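You operate a simulated robot arm through the tools that you are given. There is no shell and no other tool.

The job below is to be done with a simulated robot arm. You get a single attempt, and the scene is never put back.

Task
Press 3 portions of powder into the purple-band cup.
Fine: teal rocker to Open before, back to Closed after; centre the slider with the cup in it; leave the white pump head and the knob alone. Set down upright: what you pick out. Where these are worked on the way, their far stop is far enough and under half their travel is too little: teal rocker.

The check looks at the end state, three seconds after you hand in, the way a careful person would. Anything else that was tipped, shoved, dropped, spilled or broken makes it a failure.

Robot
A 7-joint arm with a two-finger parallel gripper, fixed in place. Base frame: the origin is on the floor under the middle of its stand, x ahead of it, y to its left, z up. Readings come in m, rad, newtons and seconds.
With the tool pointing down near the work surface it reaches from about 0.3 to 0.7 m from the base axis. Its first joint turns from -1.152 to 1.152 rad. Payload 1.57 kg.
The tool frame sits at the grasp point between the pads (the TCP): z along the fingers, y along the line on which they close. The tips reach 0.03 m beyond it. The gripper opens to 0.11 m. The fingers are 0.024 m wide and 0.012 m thick; the gripper's body (0.048 by 0.112 m) begins 0.078 m behind the TCP.
Orientation is that of the tool frame in the base frame, as a unit quaternion [x, y, z, w]. With the fingers straight down and closing along the base's y, the tool's x points along the base's -x, its y along +y and its z along -z.

Tools
- The arm moves only by the tool play_rows. Its arguments are lists of equal length, an entry for each row: "dp": the shift along the base's x, y, z in m, a list of three; "angular": the turn, a rotation vector about the base's x, y, z in rad, a list of three; "grip": the opening, from 0 (shut) to 1 (fully open). In form: {"dp": [[tx, ty, tz], ...], "angular": [[ax, ay, az], ...], "grip": [grip, ...]}. A call has 1 to 20 rows; each row is the pose to reach, as a shift and turn from the pose commanded when the call began. A row lasts 0.2 s, in which the tool goes at most 0.05 m and 0.15 rad; a call with a longer step from one row to the next is refused whole, and so is a gripper value outside its range. Where a pose cannot be reached the arm comes as near as it can. A force on the tool above 50 N (or 10 N above the force at the start of the call, whichever is more), or a blocked arm, ends the call early, and 0.2 s more pass. Each finger travels about 0.108 m/s and halts on what it meets, pressing with about 32 N; the grip force reading is that of the motor and also rises with nothing between the fingers. The clock runs only during rows and for 0.2 s after the last one: add rows that repeat a pose to give the fingers time. The reply holds the time, the measured pose of the TCP, the force on the tool along the base axes, the opening and the grip force, in the units named above and with some noise, with the torque about the TCP (base axes, N m) and any sound that the robot's microphone picked up, and new pictures: "views" is both (left out), scene, wrist or none.
- Cameras (640 x 400 px; columns grow to the right, rows downward): "scene" is fixed at [0.1678, -0.3891, 1.4133]; the picture's right is [0.77, -0.63, 0.00], its down [-0.31, -0.38, -0.87] and it looks along [0.55, 0.68, -0.48] (base axes); focal length 362 px, centre (320, 200). "wrist" rides on the gripper at [0.07, 0.016, -0.141] in the tool frame; the picture's right is [-0.23, 0.97, 0.00], its down [-0.86, -0.20, -0.48] and it looks along [-0.47, -0.11, 0.88] (tool axes); focal length 222 px, centre (320, 200). There is no depth. A picture from a camera that has moved, and an enlarged one, comes with that camera's place and axes in the base frame and with its lens.
- enlarge(camera, box): a new picture of the part [left, top, right, bottom] of that camera's present view, enlarged. The clock stands still meanwhile.
- hand_in(): hands the job in; it is judged then, once.

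Nothing tells you positions but the pictures and the camera data. Unless the task says otherwise, let go and move clear before handing in.

The tools are called after "Call:" as name(argument=value, ...) on one line, values as JSON. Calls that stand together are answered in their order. play_rows: Moves the arm, as the interface text tells. Its arguments: {"type":"object","properties":{"dp":{"type":"array"},"angular":{"type":"array"},"grip":{"type":"array"},"views":{"type":"string","enum":["both","scene","wrist","none"]}},"required":["dp","angular","grip"]} The other tools are called the same way: enlarge (camera, box) takes an enlarged picture of a part of a camera's view; hand_in () hands the job in.

At the start:

```text
t: 0.0
eef_pos: [0.3296, -0.0111, 1.2522]
tcp_rot: [0.001, 1.0, 0.001, 0.0]
contact_force: [0.4, -0.6, 0.0]
ft_torque: [-0.01, 0.0, 0.0]
finger_gap: 0.1101
gripper_force: 0.1
```

scene: 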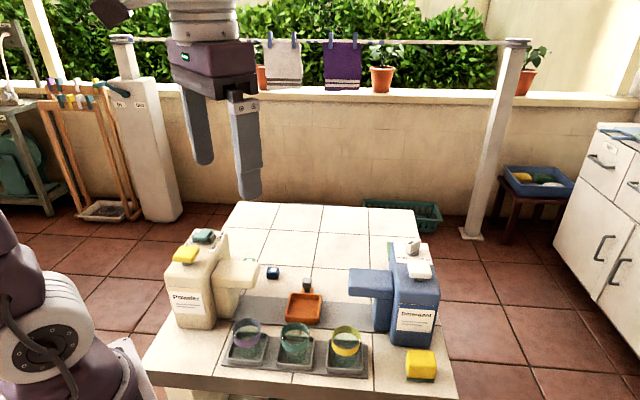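
wrist: 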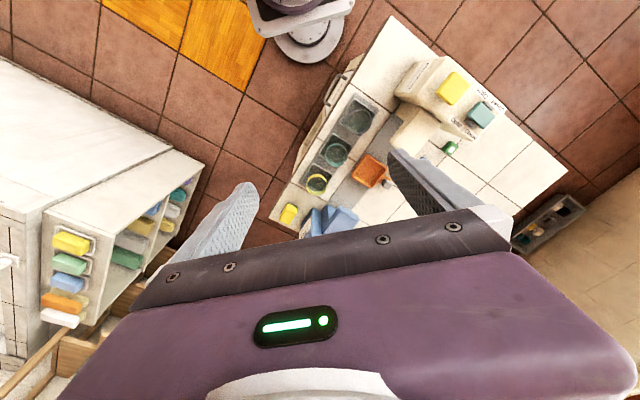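

I see a tiled table with a powder dispenser (cream, left), a detergent dispenser (blue, right), an orange slider between and three banded cups in front. I'll look closer first.

Call:
enlarge(camera="scene", box=[140, 200, 300, 300])

Call:
enlarge(camera="scene", box=[140, 280, 300, 380])

Call:
enlarge(camera="scene", box=[220, 250, 380, 350])

Call:
enlarge(camera="scene", box=[300, 230, 460, 390])

Call:
enlarge(camera="wrist", box=[270, 50, 550, 225])

```text
4.00 times, centred on (220, 250) of scene
camera zoom: at [0.1678, -0.3891, 1.4133], right [0.77, -0.63, 0.0], down [-0.31, -0.38, -0.87], along [0.55, 0.68, -0.48], focal length 1446 px, centre (720, 0)
```

zoom: 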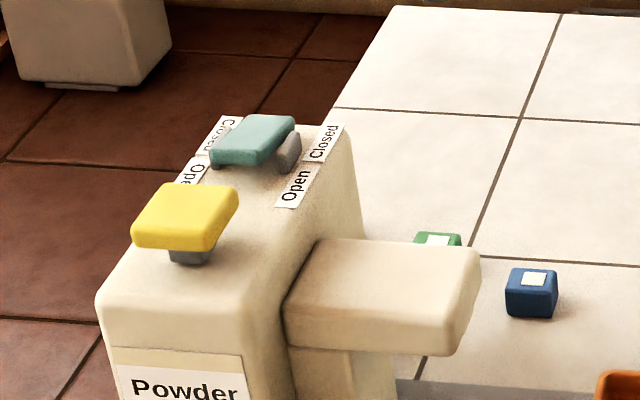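

```text
4.00 times, centred on (220, 330) of scene
camera zoom: at [0.1678, -0.3891, 1.4133], right [0.77, -0.63, 0.0], down [-0.31, -0.38, -0.87], along [0.55, 0.68, -0.48], focal length 1446 px, centre (720, -320)
```

zoom: 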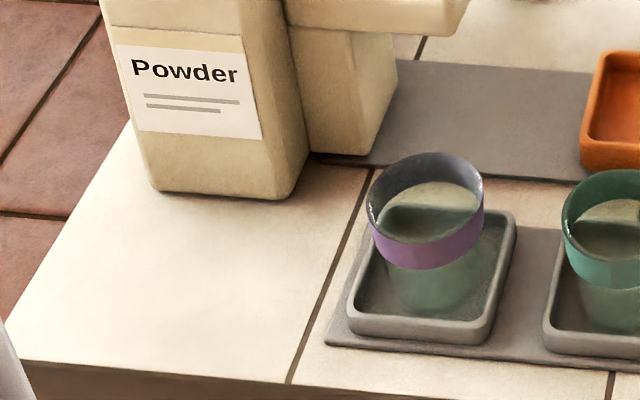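

```text
4.00 times, centred on (300, 300) of scene
camera zoom: at [0.1678, -0.3891, 1.4133], right [0.77, -0.63, 0.0], down [-0.31, -0.38, -0.87], along [0.55, 0.68, -0.48], focal length 1446 px, centre (400, -200)
```

zoom: 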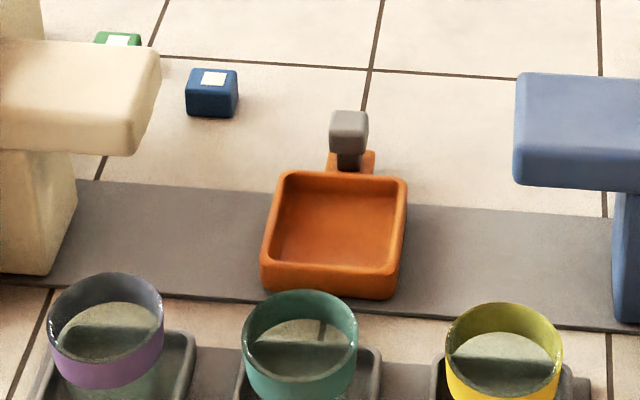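

```text
2.50 times, centred on (380, 310) of scene
camera zoom: at [0.1678, -0.3891, 1.4133], right [0.77, -0.63, 0.0], down [-0.31, -0.38, -0.87], along [0.55, 0.68, -0.48], focal length 904 px, centre (170, -75)
```

zoom: 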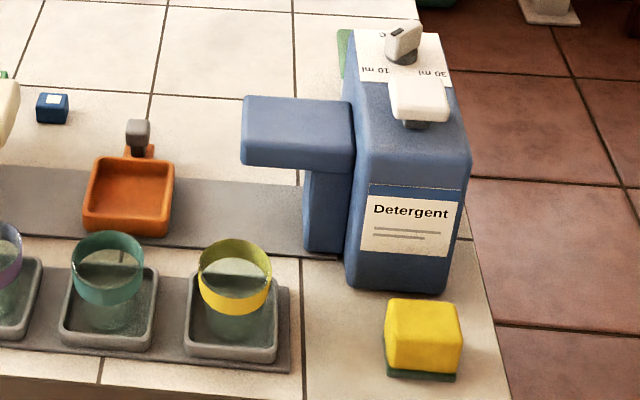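

```text
2.29 times, centred on (410, 138) of wrist
camera zoom: at [0.2592, 0.006, 1.3933], right [0.23, 0.97, 0.0], down [0.86, -0.2, 0.48], along [0.47, -0.11, -0.88], focal length 508 px, centre (114, 343)
```

zoom: 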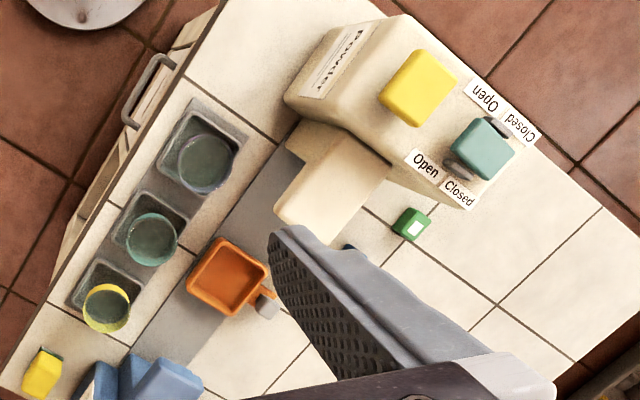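

The table is turned about 45° to the base: the powder dispenser with its yellow pad is near (0.32, 0.21, 0.98), the teal rocker near (0.38, 0.27, 0.97), the slider knob near (0.54, 0.12, 0.85) and the purple cup rim near (0.36, 0.075, 0.87). I'll turn the gripper to match the table and look from closer before touching anything.

Call:
play_rows(dp=[[0.005, 0.02, -0.02], [0.01, 0.04, -0.04], [0.02, 0.06, -0.06], [0.03, 0.08, -0.08], [0.04, 0.1, -0.1], [0.05, 0.131, -0.13], [0.05, 0.131, -0.13]], angular=[[0, 0, 0.13], [0, 0, 0.26], [0, 0, 0.39], [0, 0, 0.52], [0, 0, 0.65], [0, 0, 0.785], [0, 0, 0.785]], grip=[1, 1, 1, 1, 1, 1, 1])

```text
t: 1.6
eef_pos: [0.38, 0.1179, 1.1209]
tcp_rot: [-0.383, 0.924, 0.001, 0.0]
contact_force: [0.7, 0.0, 0.8]
ft_torque: [0.01, -0.01, 0.02]
finger_gap: 0.1097
gripper_force: 0.2
camera wrist: at [0.3186, 0.0815, 1.2621], right [-0.53, 0.85, 0.0], down [0.74, 0.46, 0.48], along [0.41, 0.25, -0.88], focal length 222 px, centre (320, 200)
```

scene: 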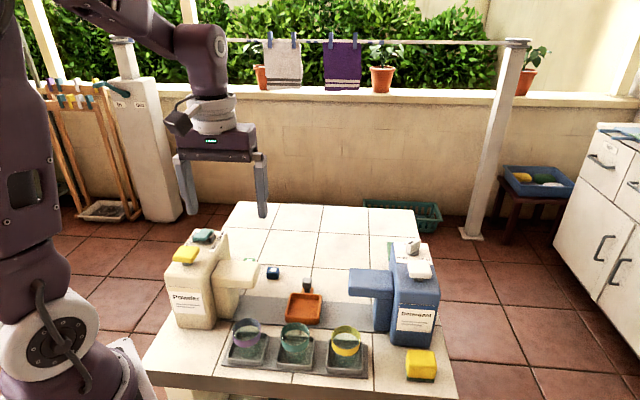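
wrist: 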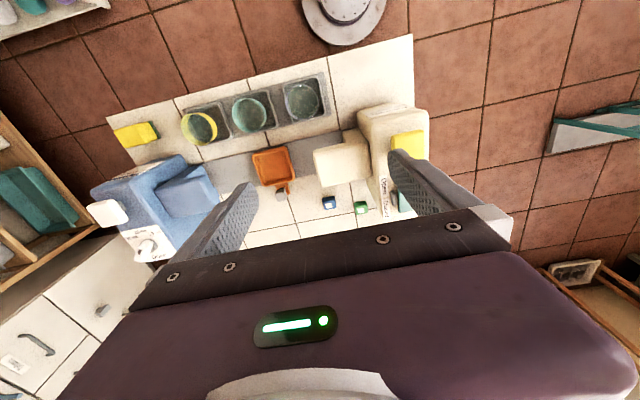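

The gripper is now aligned with the table. I'll enlarge both views to read the exact positions of the slider, cup, pad and rocker.

Call:
enlarge(camera="wrist", box=[240, 60, 440, 220])

Call:
enlarge(camera="scene", box=[160, 220, 260, 282])

Call:
enlarge(camera="scene", box=[240, 255, 340, 317])

```text
2.50 times, centred on (340, 140) of wrist
camera zoom: at [0.3186, 0.0815, 1.2621], right [-0.53, 0.85, 0.0], down [0.74, 0.46, 0.48], along [0.41, 0.25, -0.88], focal length 555 px, centre (270, 350)
```

zoom: 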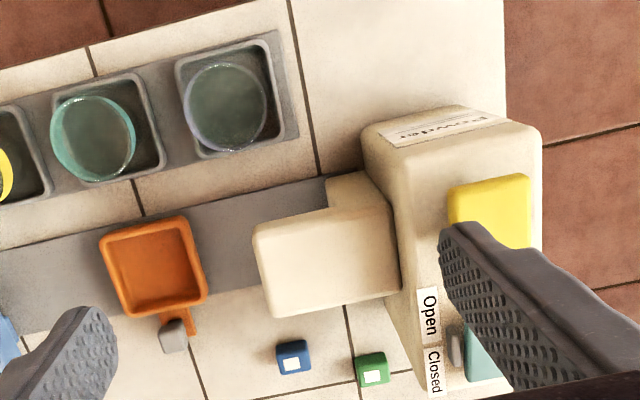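

```text
6.40 times, centred on (210, 251) of scene
camera zoom: at [0.1678, -0.3891, 1.4133], right [0.77, -0.63, 0.0], down [-0.31, -0.38, -0.87], along [0.55, 0.68, -0.48], focal length 2314 px, centre (1024, -126)
```

zoom: 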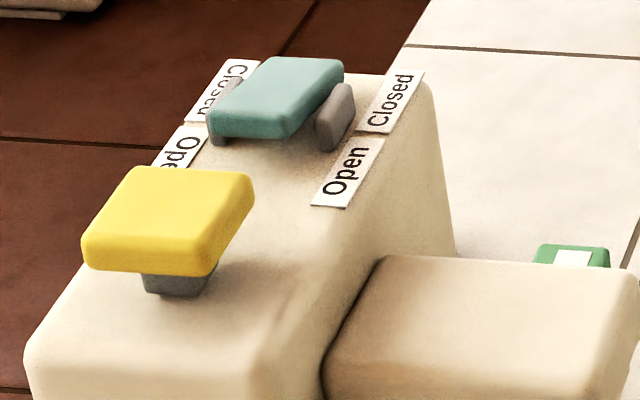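

```text
6.40 times, centred on (290, 286) of scene
camera zoom: at [0.1678, -0.3891, 1.4133], right [0.77, -0.63, 0.0], down [-0.31, -0.38, -0.87], along [0.55, 0.68, -0.48], focal length 2314 px, centre (512, -350)
```

zoom: 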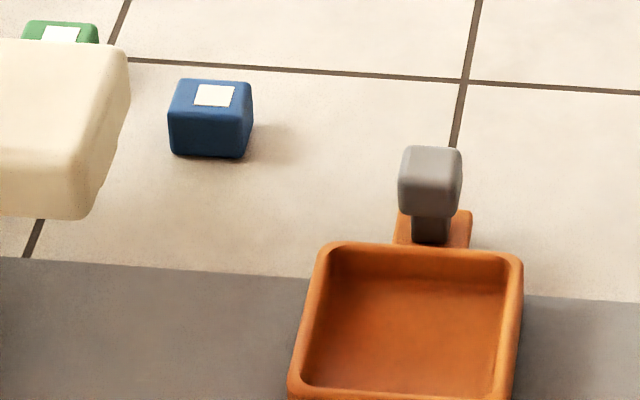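

The rocker is a small teal paddle between two grey ears, with "Closed" on the far side and "Open" nearer the yellow pad. I'll bring the wrist camera closer above it to see how it tilts.

Call:
play_rows(dp=[[0, 0.035, -0.01], [0, 0.07, -0.02], [0, 0.105, -0.03], [0, 0.14, -0.04], [0.0, 0.153, -0.05], [0.0, 0.153, -0.05]], angular=[[0, 0, 0], [0, 0, 0], [0, 0, 0], [0, 0, 0], [0, 0, 0], [0, 0, 0]], grip=[1, 1, 1, 1, 1, 1])

Call:
enlarge(camera="wrist", box=[220, 100, 420, 225])

```text
t: 3.0
eef_pos: [0.3798, 0.2714, 1.0709]
tcp_rot: [-0.383, 0.924, 0.0, 0.0]
contact_force: [-0.3, 0.4, -0.2]
ft_torque: [0.03, 0.03, 0.02]
finger_gap: 0.1099
gripper_force: 0.1
camera wrist: at [0.3186, 0.2361, 1.2122], right [-0.53, 0.85, 0.0], down [0.75, 0.46, 0.48], along [0.41, 0.25, -0.88], focal length 222 px, centre (320, 200)
```

scene: 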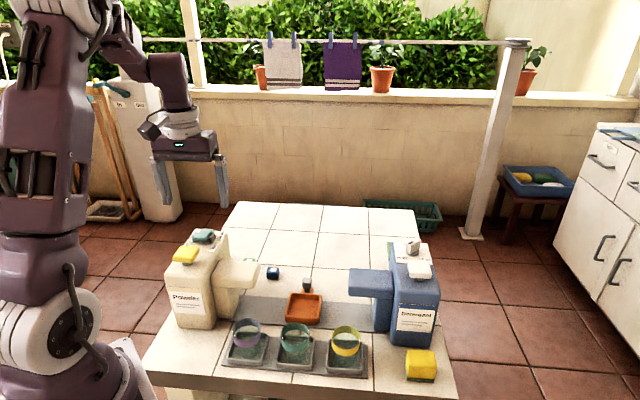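
wrist: 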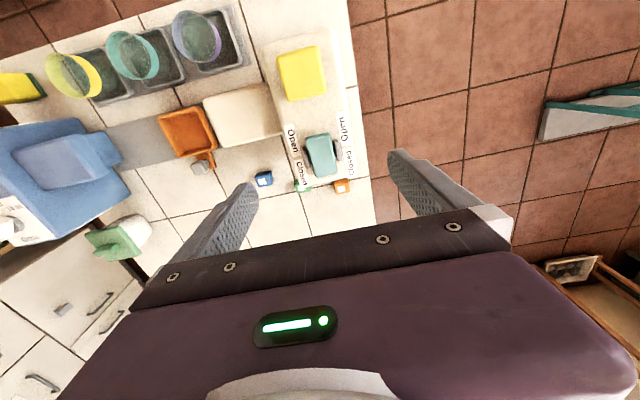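

```text
3.20 times, centred on (320, 162) of wrist
camera zoom: at [0.3186, 0.2361, 1.2122], right [-0.53, 0.85, 0.0], down [0.75, 0.46, 0.48], along [0.41, 0.25, -0.88], focal length 711 px, centre (320, 320)
```

zoom: 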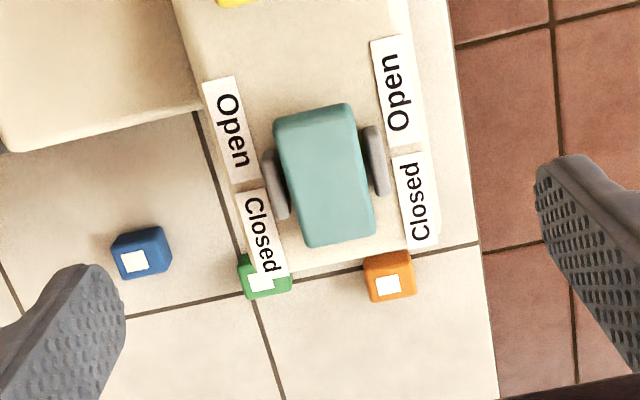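

The rocker is a see-saw, and its "Open" end is up at about z 0.979 with the "Closed" end down at about 0.967, so pressing the front end opens it. First I'll fetch the cup, moving over the purple cup and looking.

Call:
play_rows(dp=[[0, -0.04, 0], [-0.005, -0.08, 0], [-0.01, -0.12, 0], [-0.018, -0.16, -0.01], [-0.019, -0.196, -0.03], [-0.019, -0.196, -0.06], [-0.019, -0.196, -0.06]], angular=[[0, 0, 0], [0, 0, 0], [0, 0, 0], [0, 0, 0], [0, 0, 0], [0, 0, 0], [0, 0, 0]], grip=[1, 1, 1, 1, 1, 1, 1])

Call:
enlarge(camera="wrist", box=[220, 100, 420, 225])

Call:
enlarge(camera="scene", box=[200, 300, 300, 380])

```text
t: 4.6
eef_pos: [0.3597, 0.0771, 1.0113]
tcp_rot: [-0.382, 0.924, 0.0, -0.001]
contact_force: [-0.5, -1.2, 0.3]
ft_torque: [0.04, -0.01, 0.03]
finger_gap: 0.11
gripper_force: 0.1
camera wrist: at [0.2993, 0.0402, 1.1522], right [-0.53, 0.85, 0.0], down [0.75, 0.46, 0.48], along [0.41, 0.25, -0.88], focal length 222 px, centre (320, 200)
```

scene: 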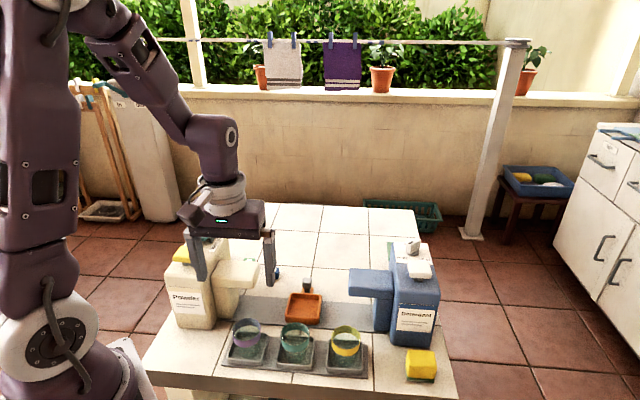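
wrist: 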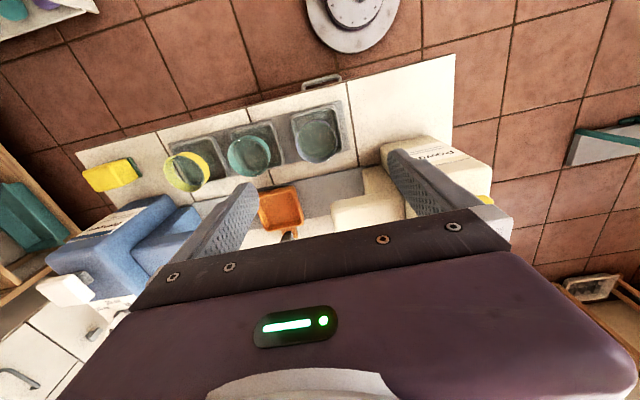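

```text
3.20 times, centred on (320, 162) of wrist
camera zoom: at [0.2993, 0.0402, 1.1522], right [-0.53, 0.85, 0.0], down [0.75, 0.46, 0.48], along [0.41, 0.25, -0.88], focal length 711 px, centre (320, 320)
```

zoom: 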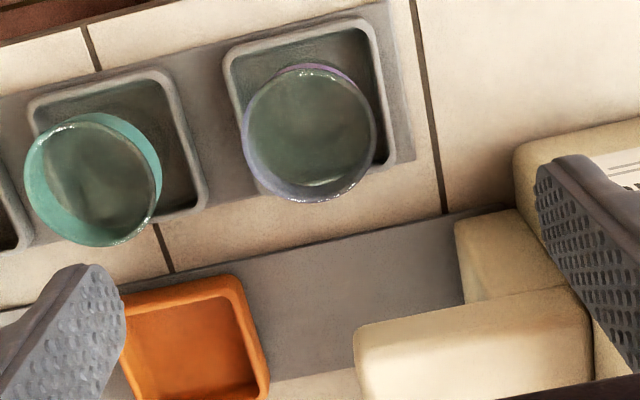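

```text
5.00 times, centred on (250, 340) of scene
camera zoom: at [0.1678, -0.3891, 1.4133], right [0.77, -0.63, 0.0], down [-0.31, -0.38, -0.87], along [0.55, 0.68, -0.48], focal length 1808 px, centre (670, -500)
```

zoom: 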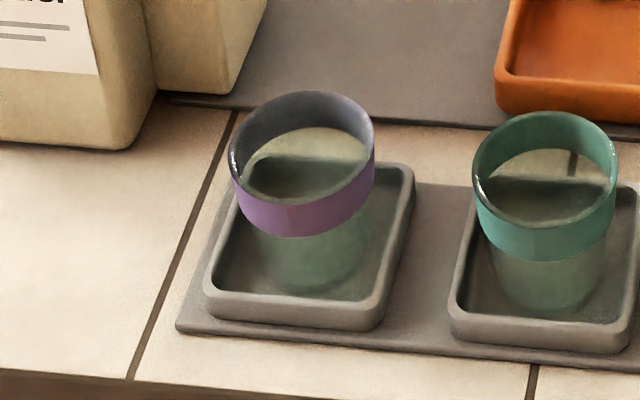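

The purple cup's rim centre is at about (0.361, 0.0725, 0.868) and roughly 54 mm across. I'll lower straight over it with the fingers part open, to stay clear of the teal cup, and check before closing.

Call:
play_rows(dp=[[0.0009, -0.0044, 0], [0.0009, -0.0044, 0], [0.0009, -0.0044, -0.03], [0.0009, -0.0044, -0.06], [0.0009, -0.0044, -0.09], [0.0009, -0.0044, -0.115], [0.0009, -0.0044, -0.115]], angular=[[0, 0, 0], [0, 0, 0], [0, 0, 0], [0, 0, 0], [0, 0, 0], [0, 0, 0], [0, 0, 0]], grip=[0.73, 0.73, 0.73, 0.73, 0.73, 0.73, 0.73])

Call:
enlarge(camera="wrist", box=[220, 80, 420, 205])

Call:
enlarge(camera="scene", box=[200, 290, 300, 370])

```text
t: 6.2
eef_pos: [0.3625, 0.071, 0.8971]
tcp_rot: [-0.382, 0.924, -0.001, 0.0]
contact_force: [-0.6, -0.9, -0.4]
ft_torque: [0.02, -0.01, -0.03]
finger_gap: 0.0803
gripper_force: 0.1
camera wrist: at [0.3, 0.0345, 1.0382], right [-0.53, 0.85, 0.0], down [0.75, 0.46, 0.48], along [0.41, 0.25, -0.88], focal length 222 px, centre (320, 200)
```

scene: 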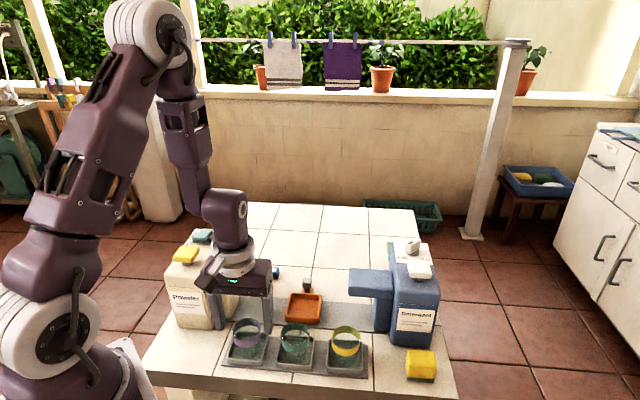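
wrist: 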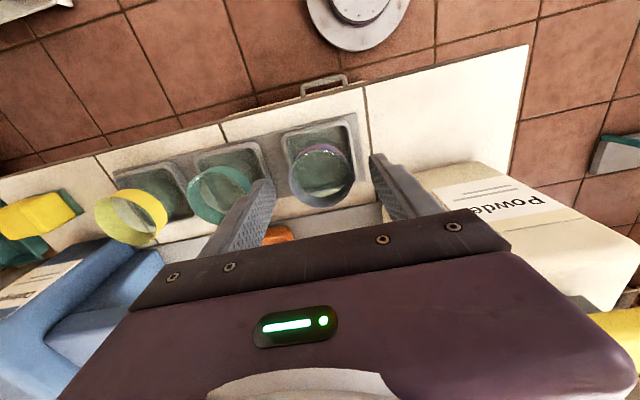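

```text
3.20 times, centred on (320, 142) of wrist
camera zoom: at [0.3, 0.0345, 1.0382], right [-0.53, 0.85, 0.0], down [0.75, 0.46, 0.48], along [0.41, 0.25, -0.88], focal length 711 px, centre (320, 384)
```

zoom: 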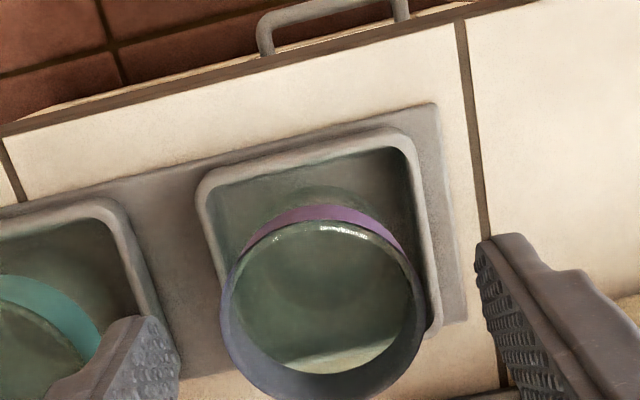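

```text
5.00 times, centred on (250, 330) of scene
camera zoom: at [0.1678, -0.3891, 1.4133], right [0.77, -0.63, 0.0], down [-0.31, -0.38, -0.87], along [0.55, 0.68, -0.48], focal length 1808 px, centre (670, -450)
```

zoom: 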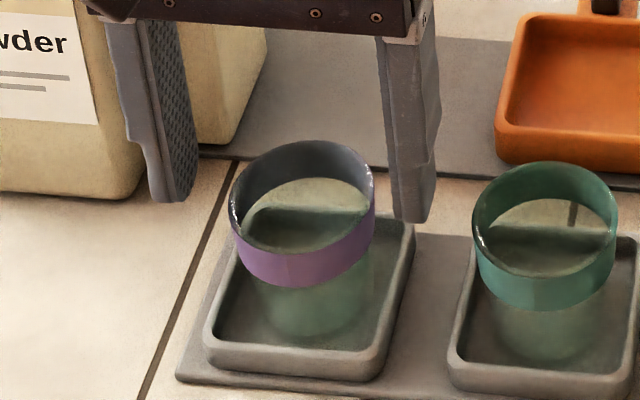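

The cup sits centred between the fingers to within a few millimetres. I'll lower the rest of the way and close gently on the upper band.

Call:
play_rows(dp=[[0.001, -0.001, -0.015], [0.001, -0.001, -0.03], [0.001, -0.001, -0.035], [0.001, -0.001, -0.035], [0.001, -0.001, -0.035], [0.001, -0.001, -0.035], [0.001, -0.001, -0.035], [0.001, -0.001, -0.035], [0.001, -0.001, -0.035]], angular=[[0, 0, 0], [0, 0, 0], [0, 0, 0], [0, 0, 0], [0, 0, 0], [0, 0, 0], [0, 0, 0], [0, 0, 0], [0, 0, 0]], grip=[0.73, 0.73, 0.73, 0.65, 0.58, 0.52, 0.46, 0.42, 0.42])

Call:
enlarge(camera="scene", box=[200, 290, 300, 370])

```text
t: 8.2
eef_pos: [0.3617, 0.0709, 0.862]
tcp_rot: [-0.382, 0.924, 0.001, -0.001]
contact_force: [0.4, 0.5, 0.4]
ft_torque: [-0.01, -0.02, -0.01]
finger_gap: 0.0524
gripper_force: 31.7
camera wrist: at [0.3012, 0.0347, 1.0032], right [-0.53, 0.85, 0.0], down [0.75, 0.46, 0.48], along [0.41, 0.25, -0.88], focal length 222 px, centre (320, 200)
```

scene: 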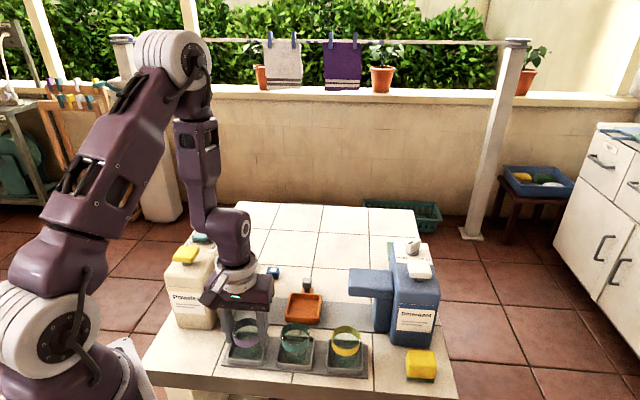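
wrist: 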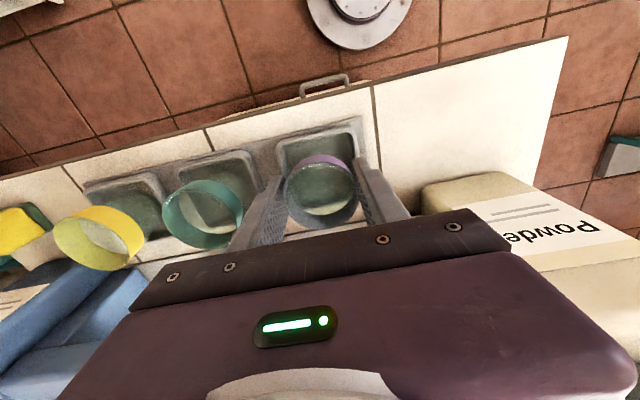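

```text
5.00 times, centred on (250, 330) of scene
camera zoom: at [0.1678, -0.3891, 1.4133], right [0.77, -0.63, 0.0], down [-0.31, -0.38, -0.87], along [0.55, 0.68, -0.48], focal length 1808 px, centre (670, -450)
```

zoom: 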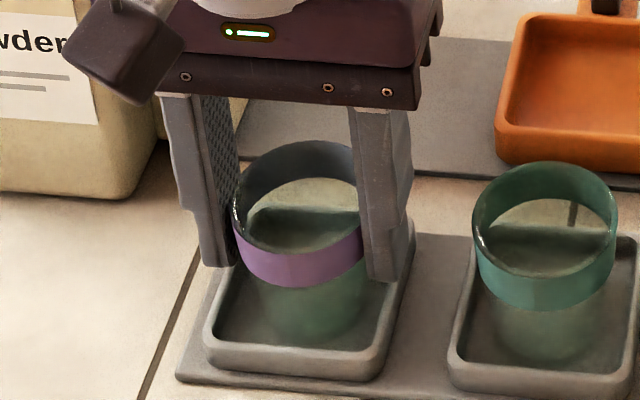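

The cup is held at about 52 mm. I'll lift it straight up and carry it over the slider tray, near (0.506, 0.084).

Call:
play_rows(dp=[[0, 0, 0.015], [0, 0, 0.04], [0, 0, 0.065], [0, 0, 0.085], [0.02, 0.002, 0.09], [0.05, 0.004, 0.09], [0.08, 0.007, 0.09], [0.11, 0.01, 0.09], [0.135, 0.012, 0.09], [0.1435, 0.0125, 0.09], [0.1435, 0.0125, 0.09]], angular=[[0, 0, 0], [0, 0, 0], [0, 0, 0], [0, 0, 0], [0, 0, 0], [0, 0, 0], [0, 0, 0], [0, 0, 0], [0, 0, 0], [0, 0, 0], [0, 0, 0]], grip=[0.42, 0.42, 0.42, 0.42, 0.42, 0.42, 0.42, 0.42, 0.42, 0.42, 0.42])

Call:
enlarge(camera="wrist", box=[220, 80, 420, 205])

Call:
enlarge(camera="scene", box=[250, 245, 350, 325])

```text
t: 10.6
eef_pos: [0.5056, 0.0831, 0.9516]
tcp_rot: [-0.383, 0.924, 0.0, 0.0]
contact_force: [0.1, 0.3, -0.9]
ft_torque: [-0.01, -0.01, -0.01]
finger_gap: 0.0524
gripper_force: 32.2
camera wrist: at [0.4443, 0.0474, 1.0927], right [-0.53, 0.85, 0.0], down [0.75, 0.46, 0.48], along [0.41, 0.25, -0.88], focal length 222 px, centre (320, 200)
```

scene: 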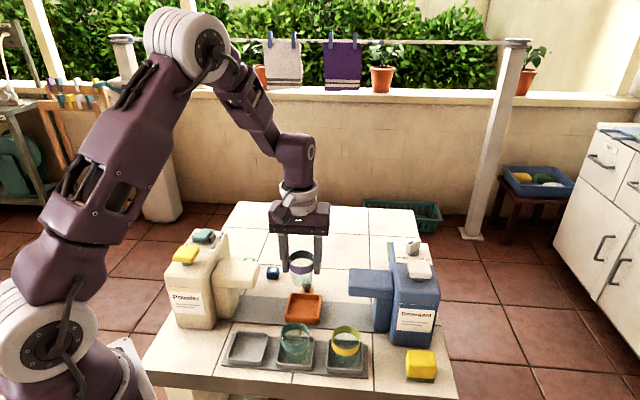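
wrist: 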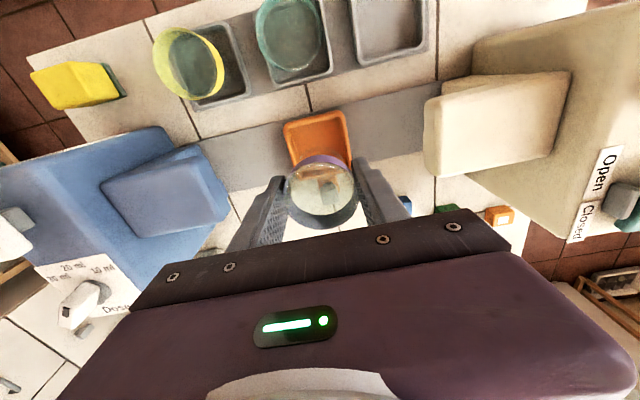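

```text
3.20 times, centred on (320, 142) of wrist
camera zoom: at [0.4443, 0.0474, 1.0927], right [-0.53, 0.85, 0.0], down [0.75, 0.46, 0.48], along [0.41, 0.25, -0.88], focal length 711 px, centre (320, 384)
```

zoom: 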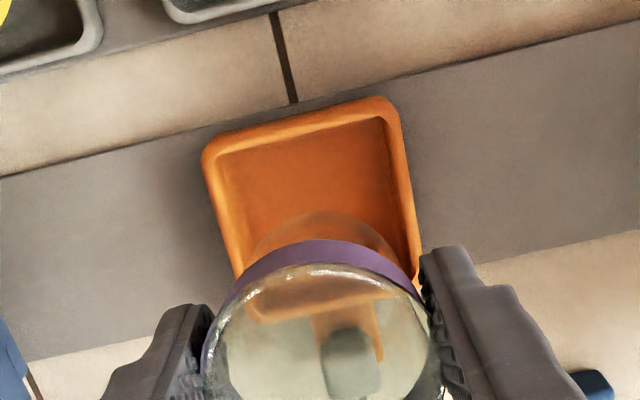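

```text
5.00 times, centred on (300, 285) of scene
camera zoom: at [0.1678, -0.3891, 1.4133], right [0.77, -0.63, 0.0], down [-0.31, -0.38, -0.87], along [0.55, 0.68, -0.48], focal length 1808 px, centre (420, -225)
```

zoom: 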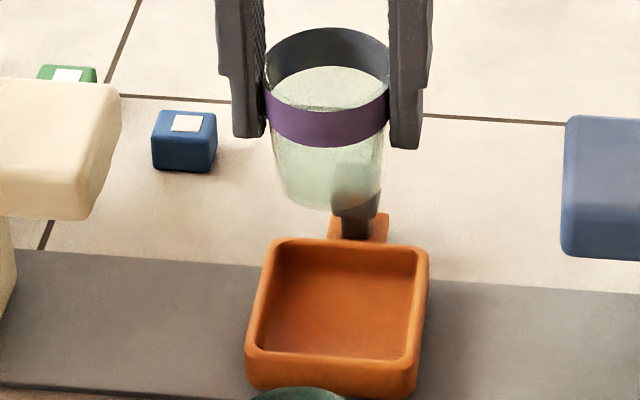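

The cup is above the tray and upright, with the tray centre about 4 mm further back than the cup. I'll correct that and lower to just above the tray floor.

Call:
play_rows(dp=[[0.0021, 0.0035, 0], [0.0021, 0.0035, -0.02], [0.0021, 0.0035, -0.04], [0.0021, 0.0035, -0.06], [0.0021, 0.0035, -0.072], [0.0021, 0.0035, -0.075], [0.0021, 0.0035, -0.075]], angular=[[0, 0, 0], [0, 0, 0], [0, 0, 0], [0, 0, 0], [0, 0, 0], [0, 0, 0], [0, 0, 0]], grip=[0.42, 0.42, 0.42, 0.42, 0.42, 0.42, 0.42])

Call:
enlarge(camera="wrist", box=[220, 80, 420, 205])

Call:
enlarge(camera="scene", box=[250, 245, 350, 325])

```text
t: 12.2
eef_pos: [0.508, 0.0875, 0.8769]
tcp_rot: [-0.383, 0.924, 0.0, 0.0]
contact_force: [-0.4, -0.5, -0.8]
ft_torque: [-0.02, -0.01, 0.01]
finger_gap: 0.0525
gripper_force: 31.9
camera wrist: at [0.4467, 0.0504, 1.0175], right [-0.53, 0.85, 0.0], down [0.75, 0.46, 0.48], along [0.41, 0.25, -0.88], focal length 222 px, centre (320, 200)
```

scene: 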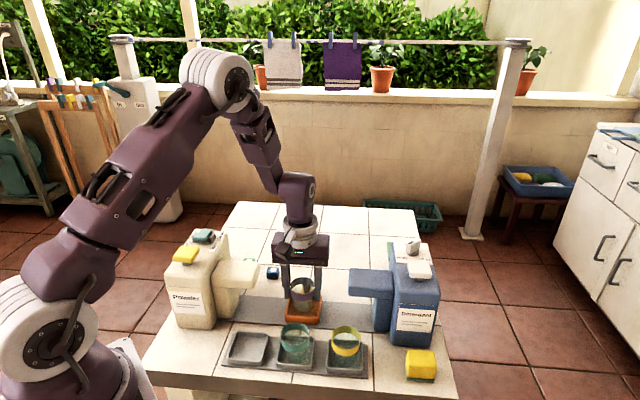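
wrist: 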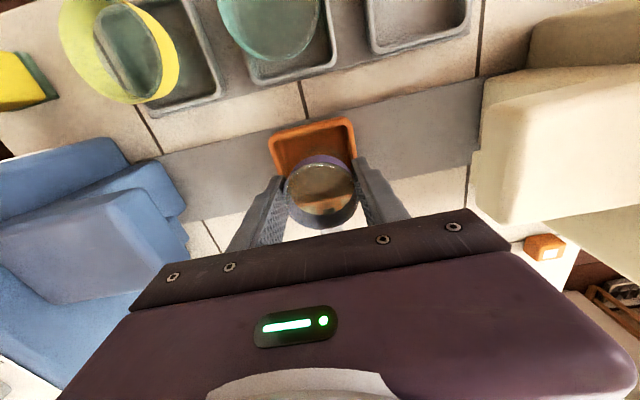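

```text
3.20 times, centred on (320, 142) of wrist
camera zoom: at [0.4467, 0.0504, 1.0175], right [-0.53, 0.85, 0.0], down [0.75, 0.46, 0.48], along [0.41, 0.25, -0.88], focal length 711 px, centre (320, 384)
```

zoom: 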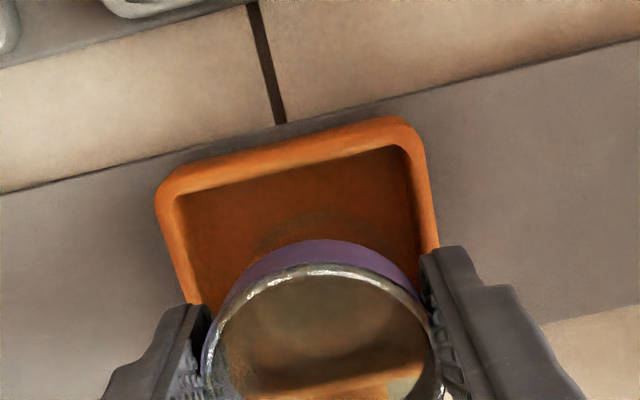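

```text
5.00 times, centred on (300, 285) of scene
camera zoom: at [0.1678, -0.3891, 1.4133], right [0.77, -0.63, 0.0], down [-0.31, -0.38, -0.87], along [0.55, 0.68, -0.48], focal length 1808 px, centre (420, -225)
```

zoom: 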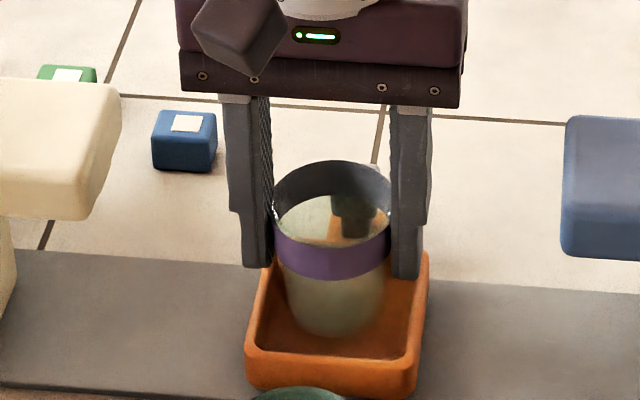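

The cup's base is inside the tray walls and a few millimetres above the floor. I'll lower in small steps and watch the force.

Call:
play_rows(dp=[[0.0007, 0.0007, -0.002], [0.0007, 0.0007, -0.004], [0.0007, 0.0007, -0.004]], angular=[[0, 0, 0], [0, 0, 0], [0, 0, 0]], grip=[0.42, 0.42, 0.42], views="none")

```text
t: 13.0
eef_pos: [0.5088, 0.0861, 0.8746]
tcp_rot: [-0.382, 0.924, 0.0, -0.001]
contact_force: [-0.5, 0.0, 0.0]
ft_torque: [-0.02, 0.0, 0.01]
finger_gap: 0.0523
gripper_force: 31.7
```

Call:
play_rows(dp=[[0, 0, -0.0015], [0, 0, -0.003], [0, 0, -0.003]], angular=[[0, 0, 0], [0, 0, 0], [0, 0, 0]], grip=[0.42, 0.42, 0.42], views="none")

```text
t: 13.8
eef_pos: [0.5083, 0.0881, 0.8704]
tcp_rot: [-0.383, 0.924, 0.001, 0.0]
contact_force: [0.6, -0.2, -1.1]
ft_torque: [-0.01, 0.01, 0.01]
finger_gap: 0.0525
gripper_force: 31.8
```

No contact yet at a TCP height of 0.870. I'll look again before lowering further.

Call:
enlarge(camera="scene", box=[270, 270, 340, 325])

Call:
enlarge(camera="wrist", box=[250, 100, 390, 200])

```text
7.27 times, centred on (305, 298) of scene
camera zoom: at [0.1678, -0.3891, 1.4133], right [0.77, -0.63, 0.0], down [-0.31, -0.38, -0.87], along [0.55, 0.68, -0.48], focal length 2629 px, centre (429, -509)
```

zoom: 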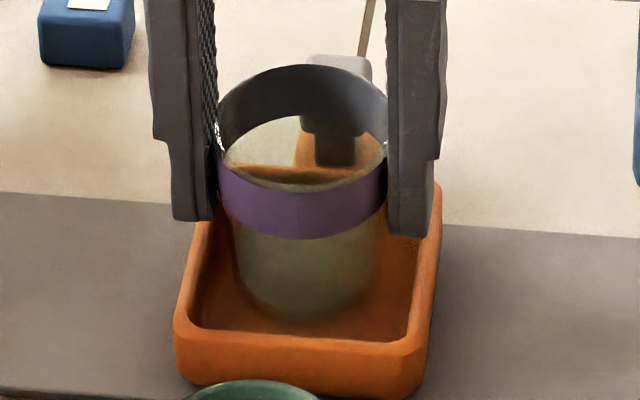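

```text
4.00 times, centred on (320, 150) of wrist
camera zoom: at [0.4474, 0.051, 1.0114], right [-0.53, 0.85, 0.0], down [0.75, 0.46, 0.48], along [0.41, 0.25, -0.88], focal length 888 px, centre (320, 400)
```

zoom: 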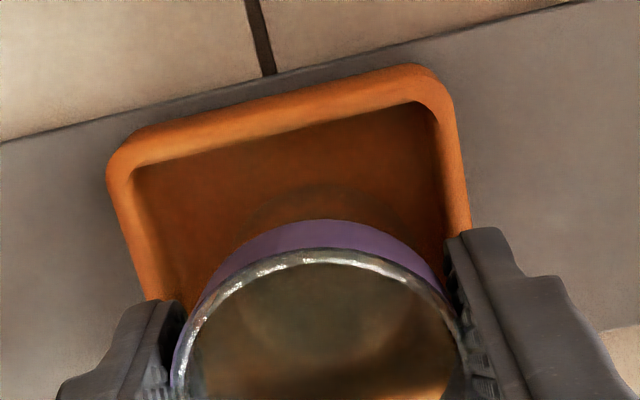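

The base still floats a little above the floor, with the fingertips above the tray rim. I'll continue down in 2 mm steps.

Call:
play_rows(dp=[[0, 0, -0.001], [0, 0, -0.002], [0, 0, -0.002]], angular=[[0, 0, 0], [0, 0, 0], [0, 0, 0]], grip=[0.42, 0.42, 0.42], views="none")

```text
t: 14.6
eef_pos: [0.5091, 0.088, 0.8699]
tcp_rot: [-0.383, 0.924, 0.001, -0.001]
contact_force: [-0.4, 0.2, -0.6]
ft_torque: [-0.02, 0.03, -0.05]
finger_gap: 0.0521
gripper_force: 31.8
```

Call:
play_rows(dp=[[0, 0, -0.001], [0, 0, -0.002], [0, 0, -0.002]], angular=[[0, 0, 0], [0, 0, 0], [0, 0, 0]], grip=[0.42, 0.42, 0.42], views="none")

```text
t: 15.4
eef_pos: [0.5081, 0.0871, 0.8675]
tcp_rot: [-0.383, 0.924, 0.001, 0.0]
contact_force: [-2.3, -2.3, 12.5]
ft_torque: [-0.13, 0.04, 0.0]
finger_gap: 0.0523
gripper_force: 31.8
```

Contact is felt at about 12 N, so the cup is on the tray floor. I'll ease off 1 mm, open the fingers gently and rise.

Call:
play_rows(dp=[[0, 0, 0.0012], [0, 0, 0.0012], [0, 0, 0.0012], [0, 0, 0.0012], [0, 0, 0.0012], [0, 0, 0.0012], [0, 0, 0.02], [0, 0, 0.05], [0, 0, 0.09], [0, 0, 0.12], [0, 0, 0.12]], angular=[[0, 0, 0], [0, 0, 0], [0, 0, 0], [0, 0, 0], [0, 0, 0], [0, 0, 0], [0, 0, 0], [0, 0, 0], [0, 0, 0], [0, 0, 0], [0, 0, 0]], grip=[0.44, 0.48, 0.53, 0.6, 0.65, 0.65, 0.65, 0.65, 0.65, 0.65, 0.65])

Call:
enlarge(camera="scene", box=[250, 245, 350, 325])

Call:
enlarge(camera="wrist", box=[220, 80, 420, 205])

```text
t: 17.8
eef_pos: [0.5072, 0.0881, 0.9863]
tcp_rot: [-0.383, 0.924, 0.0, 0.0]
contact_force: [-0.1, -0.4, 0.3]
ft_torque: [-0.03, 0.0, -0.02]
finger_gap: 0.0715
gripper_force: 0.1
camera wrist: at [0.4462, 0.0527, 1.1271], right [-0.53, 0.85, 0.0], down [0.75, 0.46, 0.48], along [0.41, 0.25, -0.88], focal length 222 px, centre (320, 200)
```

scene: 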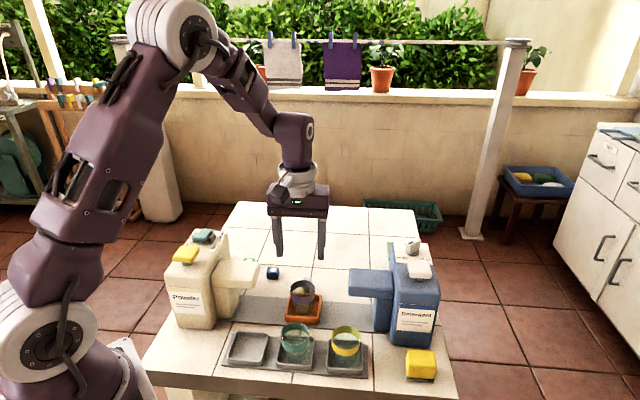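
wrist: 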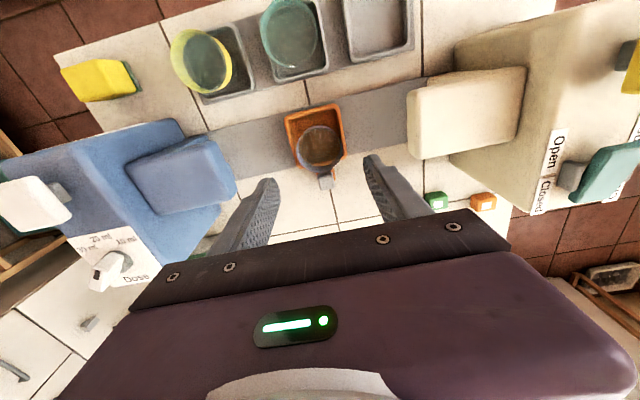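

```text
5.00 times, centred on (300, 285) of scene
camera zoom: at [0.1678, -0.3891, 1.4133], right [0.77, -0.63, 0.0], down [-0.31, -0.38, -0.87], along [0.55, 0.68, -0.48], focal length 1808 px, centre (420, -225)
```

zoom: 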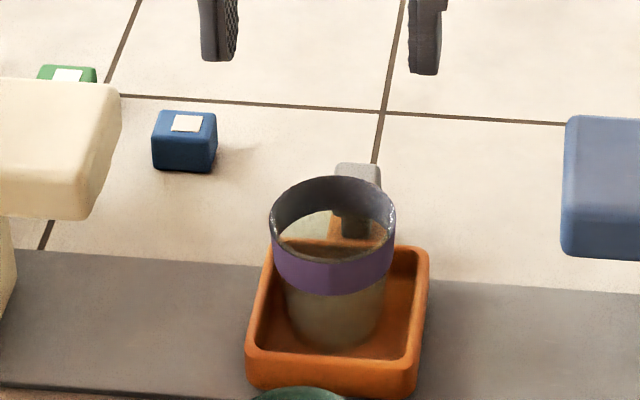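

```text
3.20 times, centred on (320, 142) of wrist
camera zoom: at [0.4462, 0.0527, 1.1271], right [-0.53, 0.85, 0.0], down [0.75, 0.46, 0.48], along [0.41, 0.25, -0.88], focal length 711 px, centre (320, 384)
```

zoom: 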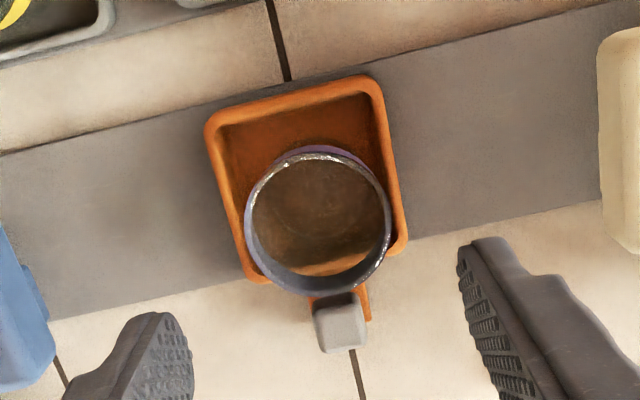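

The purple cup now stands upright in the slider tray. The slider handle is at about (0.545, 0.123, 0.857), so I'll move over it, slightly to the rear to clear the spout, and look before gripping.

Call:
play_rows(dp=[[0.02, 0.02, 0], [0.0378, 0.037, 0], [0.0378, 0.037, -0.03], [0.0378, 0.037, -0.06], [0.0378, 0.037, -0.08], [0.0378, 0.037, -0.08]], angular=[[0, 0, 0], [0, 0, 0], [0, 0, 0], [0, 0, 0], [0, 0, 0], [0, 0, 0]], grip=[0.55, 0.55, 0.55, 0.55, 0.55, 0.55])

Call:
enlarge(camera="scene", box=[250, 245, 350, 325])

Call:
enlarge(camera="wrist", box=[220, 80, 420, 205])

```text
t: 19.2
eef_pos: [0.5473, 0.1268, 0.9074]
tcp_rot: [-0.383, 0.924, 0.0, -0.001]
contact_force: [-0.4, -0.3, 0.2]
ft_torque: [0.01, 0.0, 0.02]
finger_gap: 0.0606
gripper_force: 0.1
camera wrist: at [0.4854, 0.0892, 1.0478], right [-0.53, 0.85, 0.0], down [0.75, 0.46, 0.48], along [0.41, 0.25, -0.88], focal length 222 px, centre (320, 200)
```

scene: 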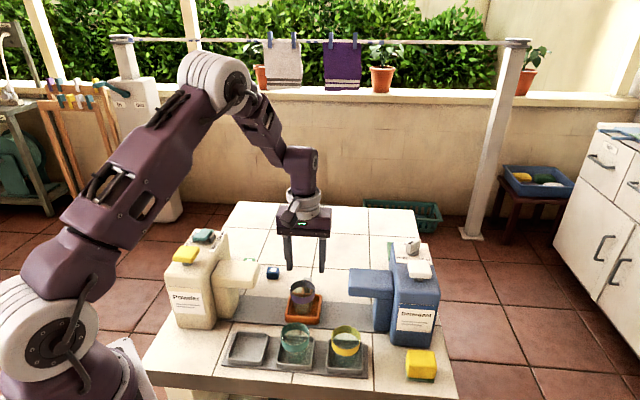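
wrist: 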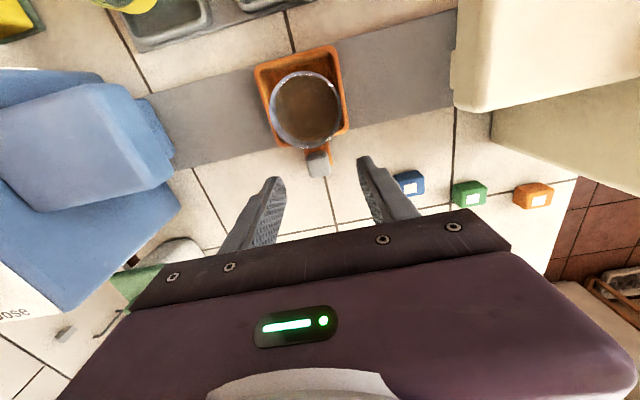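

```text
5.00 times, centred on (300, 285) of scene
camera zoom: at [0.1678, -0.3891, 1.4133], right [0.77, -0.63, 0.0], down [-0.31, -0.38, -0.87], along [0.55, 0.68, -0.48], focal length 1808 px, centre (420, -225)
```

zoom: 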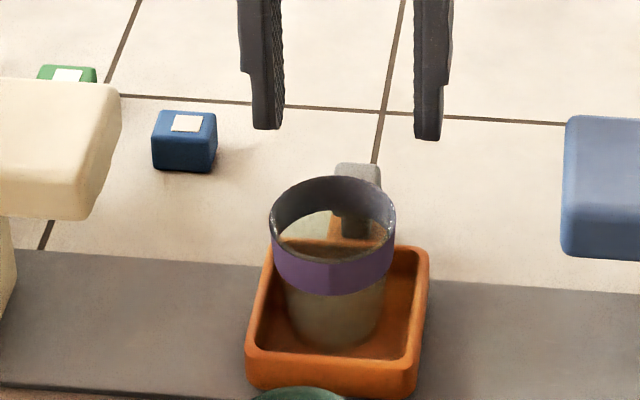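

```text
3.20 times, centred on (320, 142) of wrist
camera zoom: at [0.4854, 0.0892, 1.0478], right [-0.53, 0.85, 0.0], down [0.75, 0.46, 0.48], along [0.41, 0.25, -0.88], focal length 711 px, centre (320, 384)
```

zoom: 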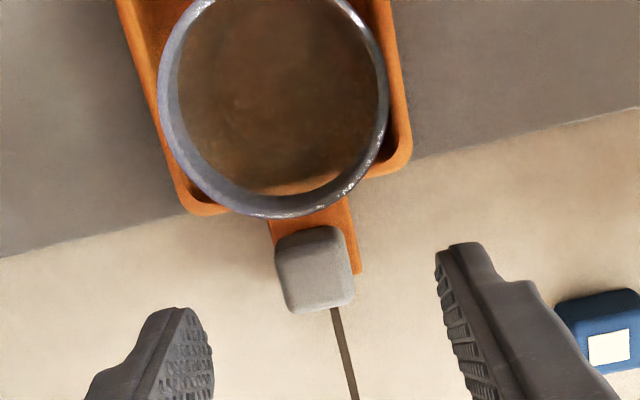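

The handle is between the fingers and the blue block is well clear behind. I'll lower and close on the handle.

Call:
play_rows(dp=[[0.0007, -0.0007, -0.015], [0.0007, -0.0007, -0.03], [0.0007, -0.0007, -0.041], [0.0007, -0.0007, -0.041], [0.0007, -0.0007, -0.041], [0.0007, -0.0007, -0.041], [0.0007, -0.0007, -0.041], [0.0007, -0.0007, -0.041]], angular=[[0, 0, 0], [0, 0, 0], [0, 0, 0], [0, 0, 0], [0, 0, 0], [0, 0, 0], [0, 0, 0], [0, 0, 0]], grip=[0.55, 0.55, 0.5, 0.4, 0.3, 0.22, 0.17, 0.17])

Call:
enlarge(camera="scene", box=[250, 245, 350, 325])

Call:
enlarge(camera="wrist", box=[220, 80, 420, 205])

```text
t: 21.0
eef_pos: [0.5474, 0.1238, 0.8668]
tcp_rot: [-0.383, 0.924, 0.0, 0.001]
contact_force: [0.4, -0.1, -2.1]
ft_torque: [0.08, -0.11, 0.06]
finger_gap: 0.0219
gripper_force: 34.6
camera wrist: at [0.486, 0.0877, 1.0071], right [-0.53, 0.85, 0.0], down [0.75, 0.46, 0.48], along [0.41, 0.25, -0.88], focal length 222 px, centre (320, 200)
```

scene: 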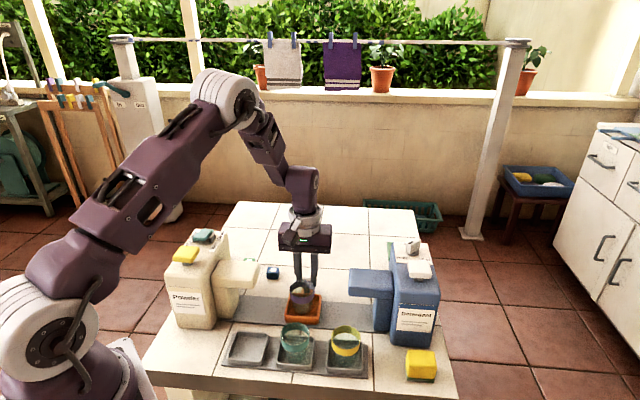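
wrist: 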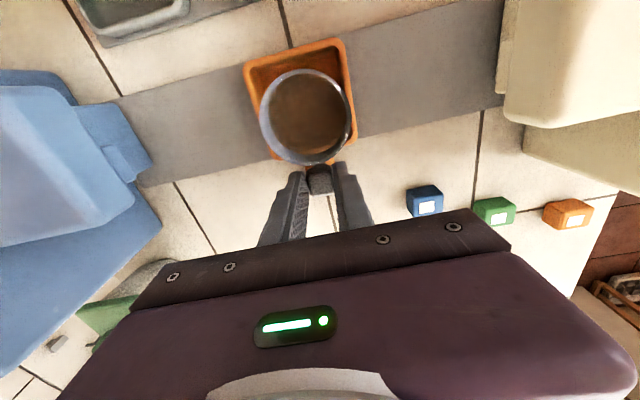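

```text
5.00 times, centred on (300, 285) of scene
camera zoom: at [0.1678, -0.3891, 1.4133], right [0.77, -0.63, 0.0], down [-0.31, -0.38, -0.87], along [0.55, 0.68, -0.48], focal length 1808 px, centre (420, -225)
```

zoom: 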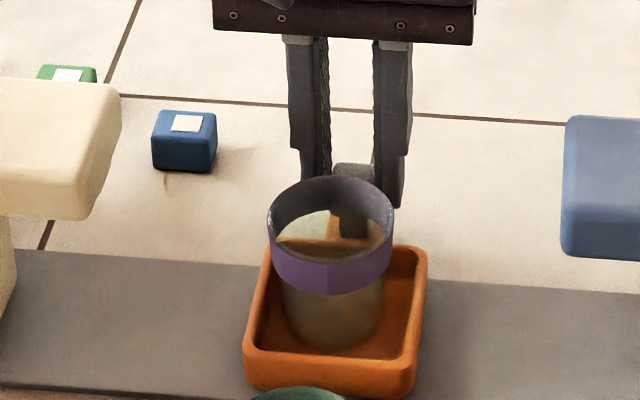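

```text
3.20 times, centred on (320, 142) of wrist
camera zoom: at [0.486, 0.0877, 1.0071], right [-0.53, 0.85, 0.0], down [0.75, 0.46, 0.48], along [0.41, 0.25, -0.88], focal length 711 px, centre (320, 384)
```

zoom: 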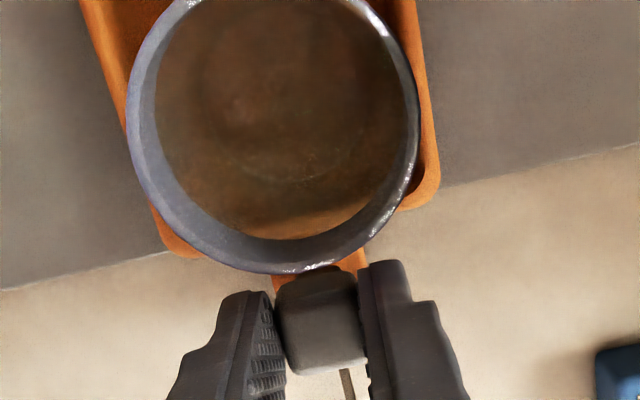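

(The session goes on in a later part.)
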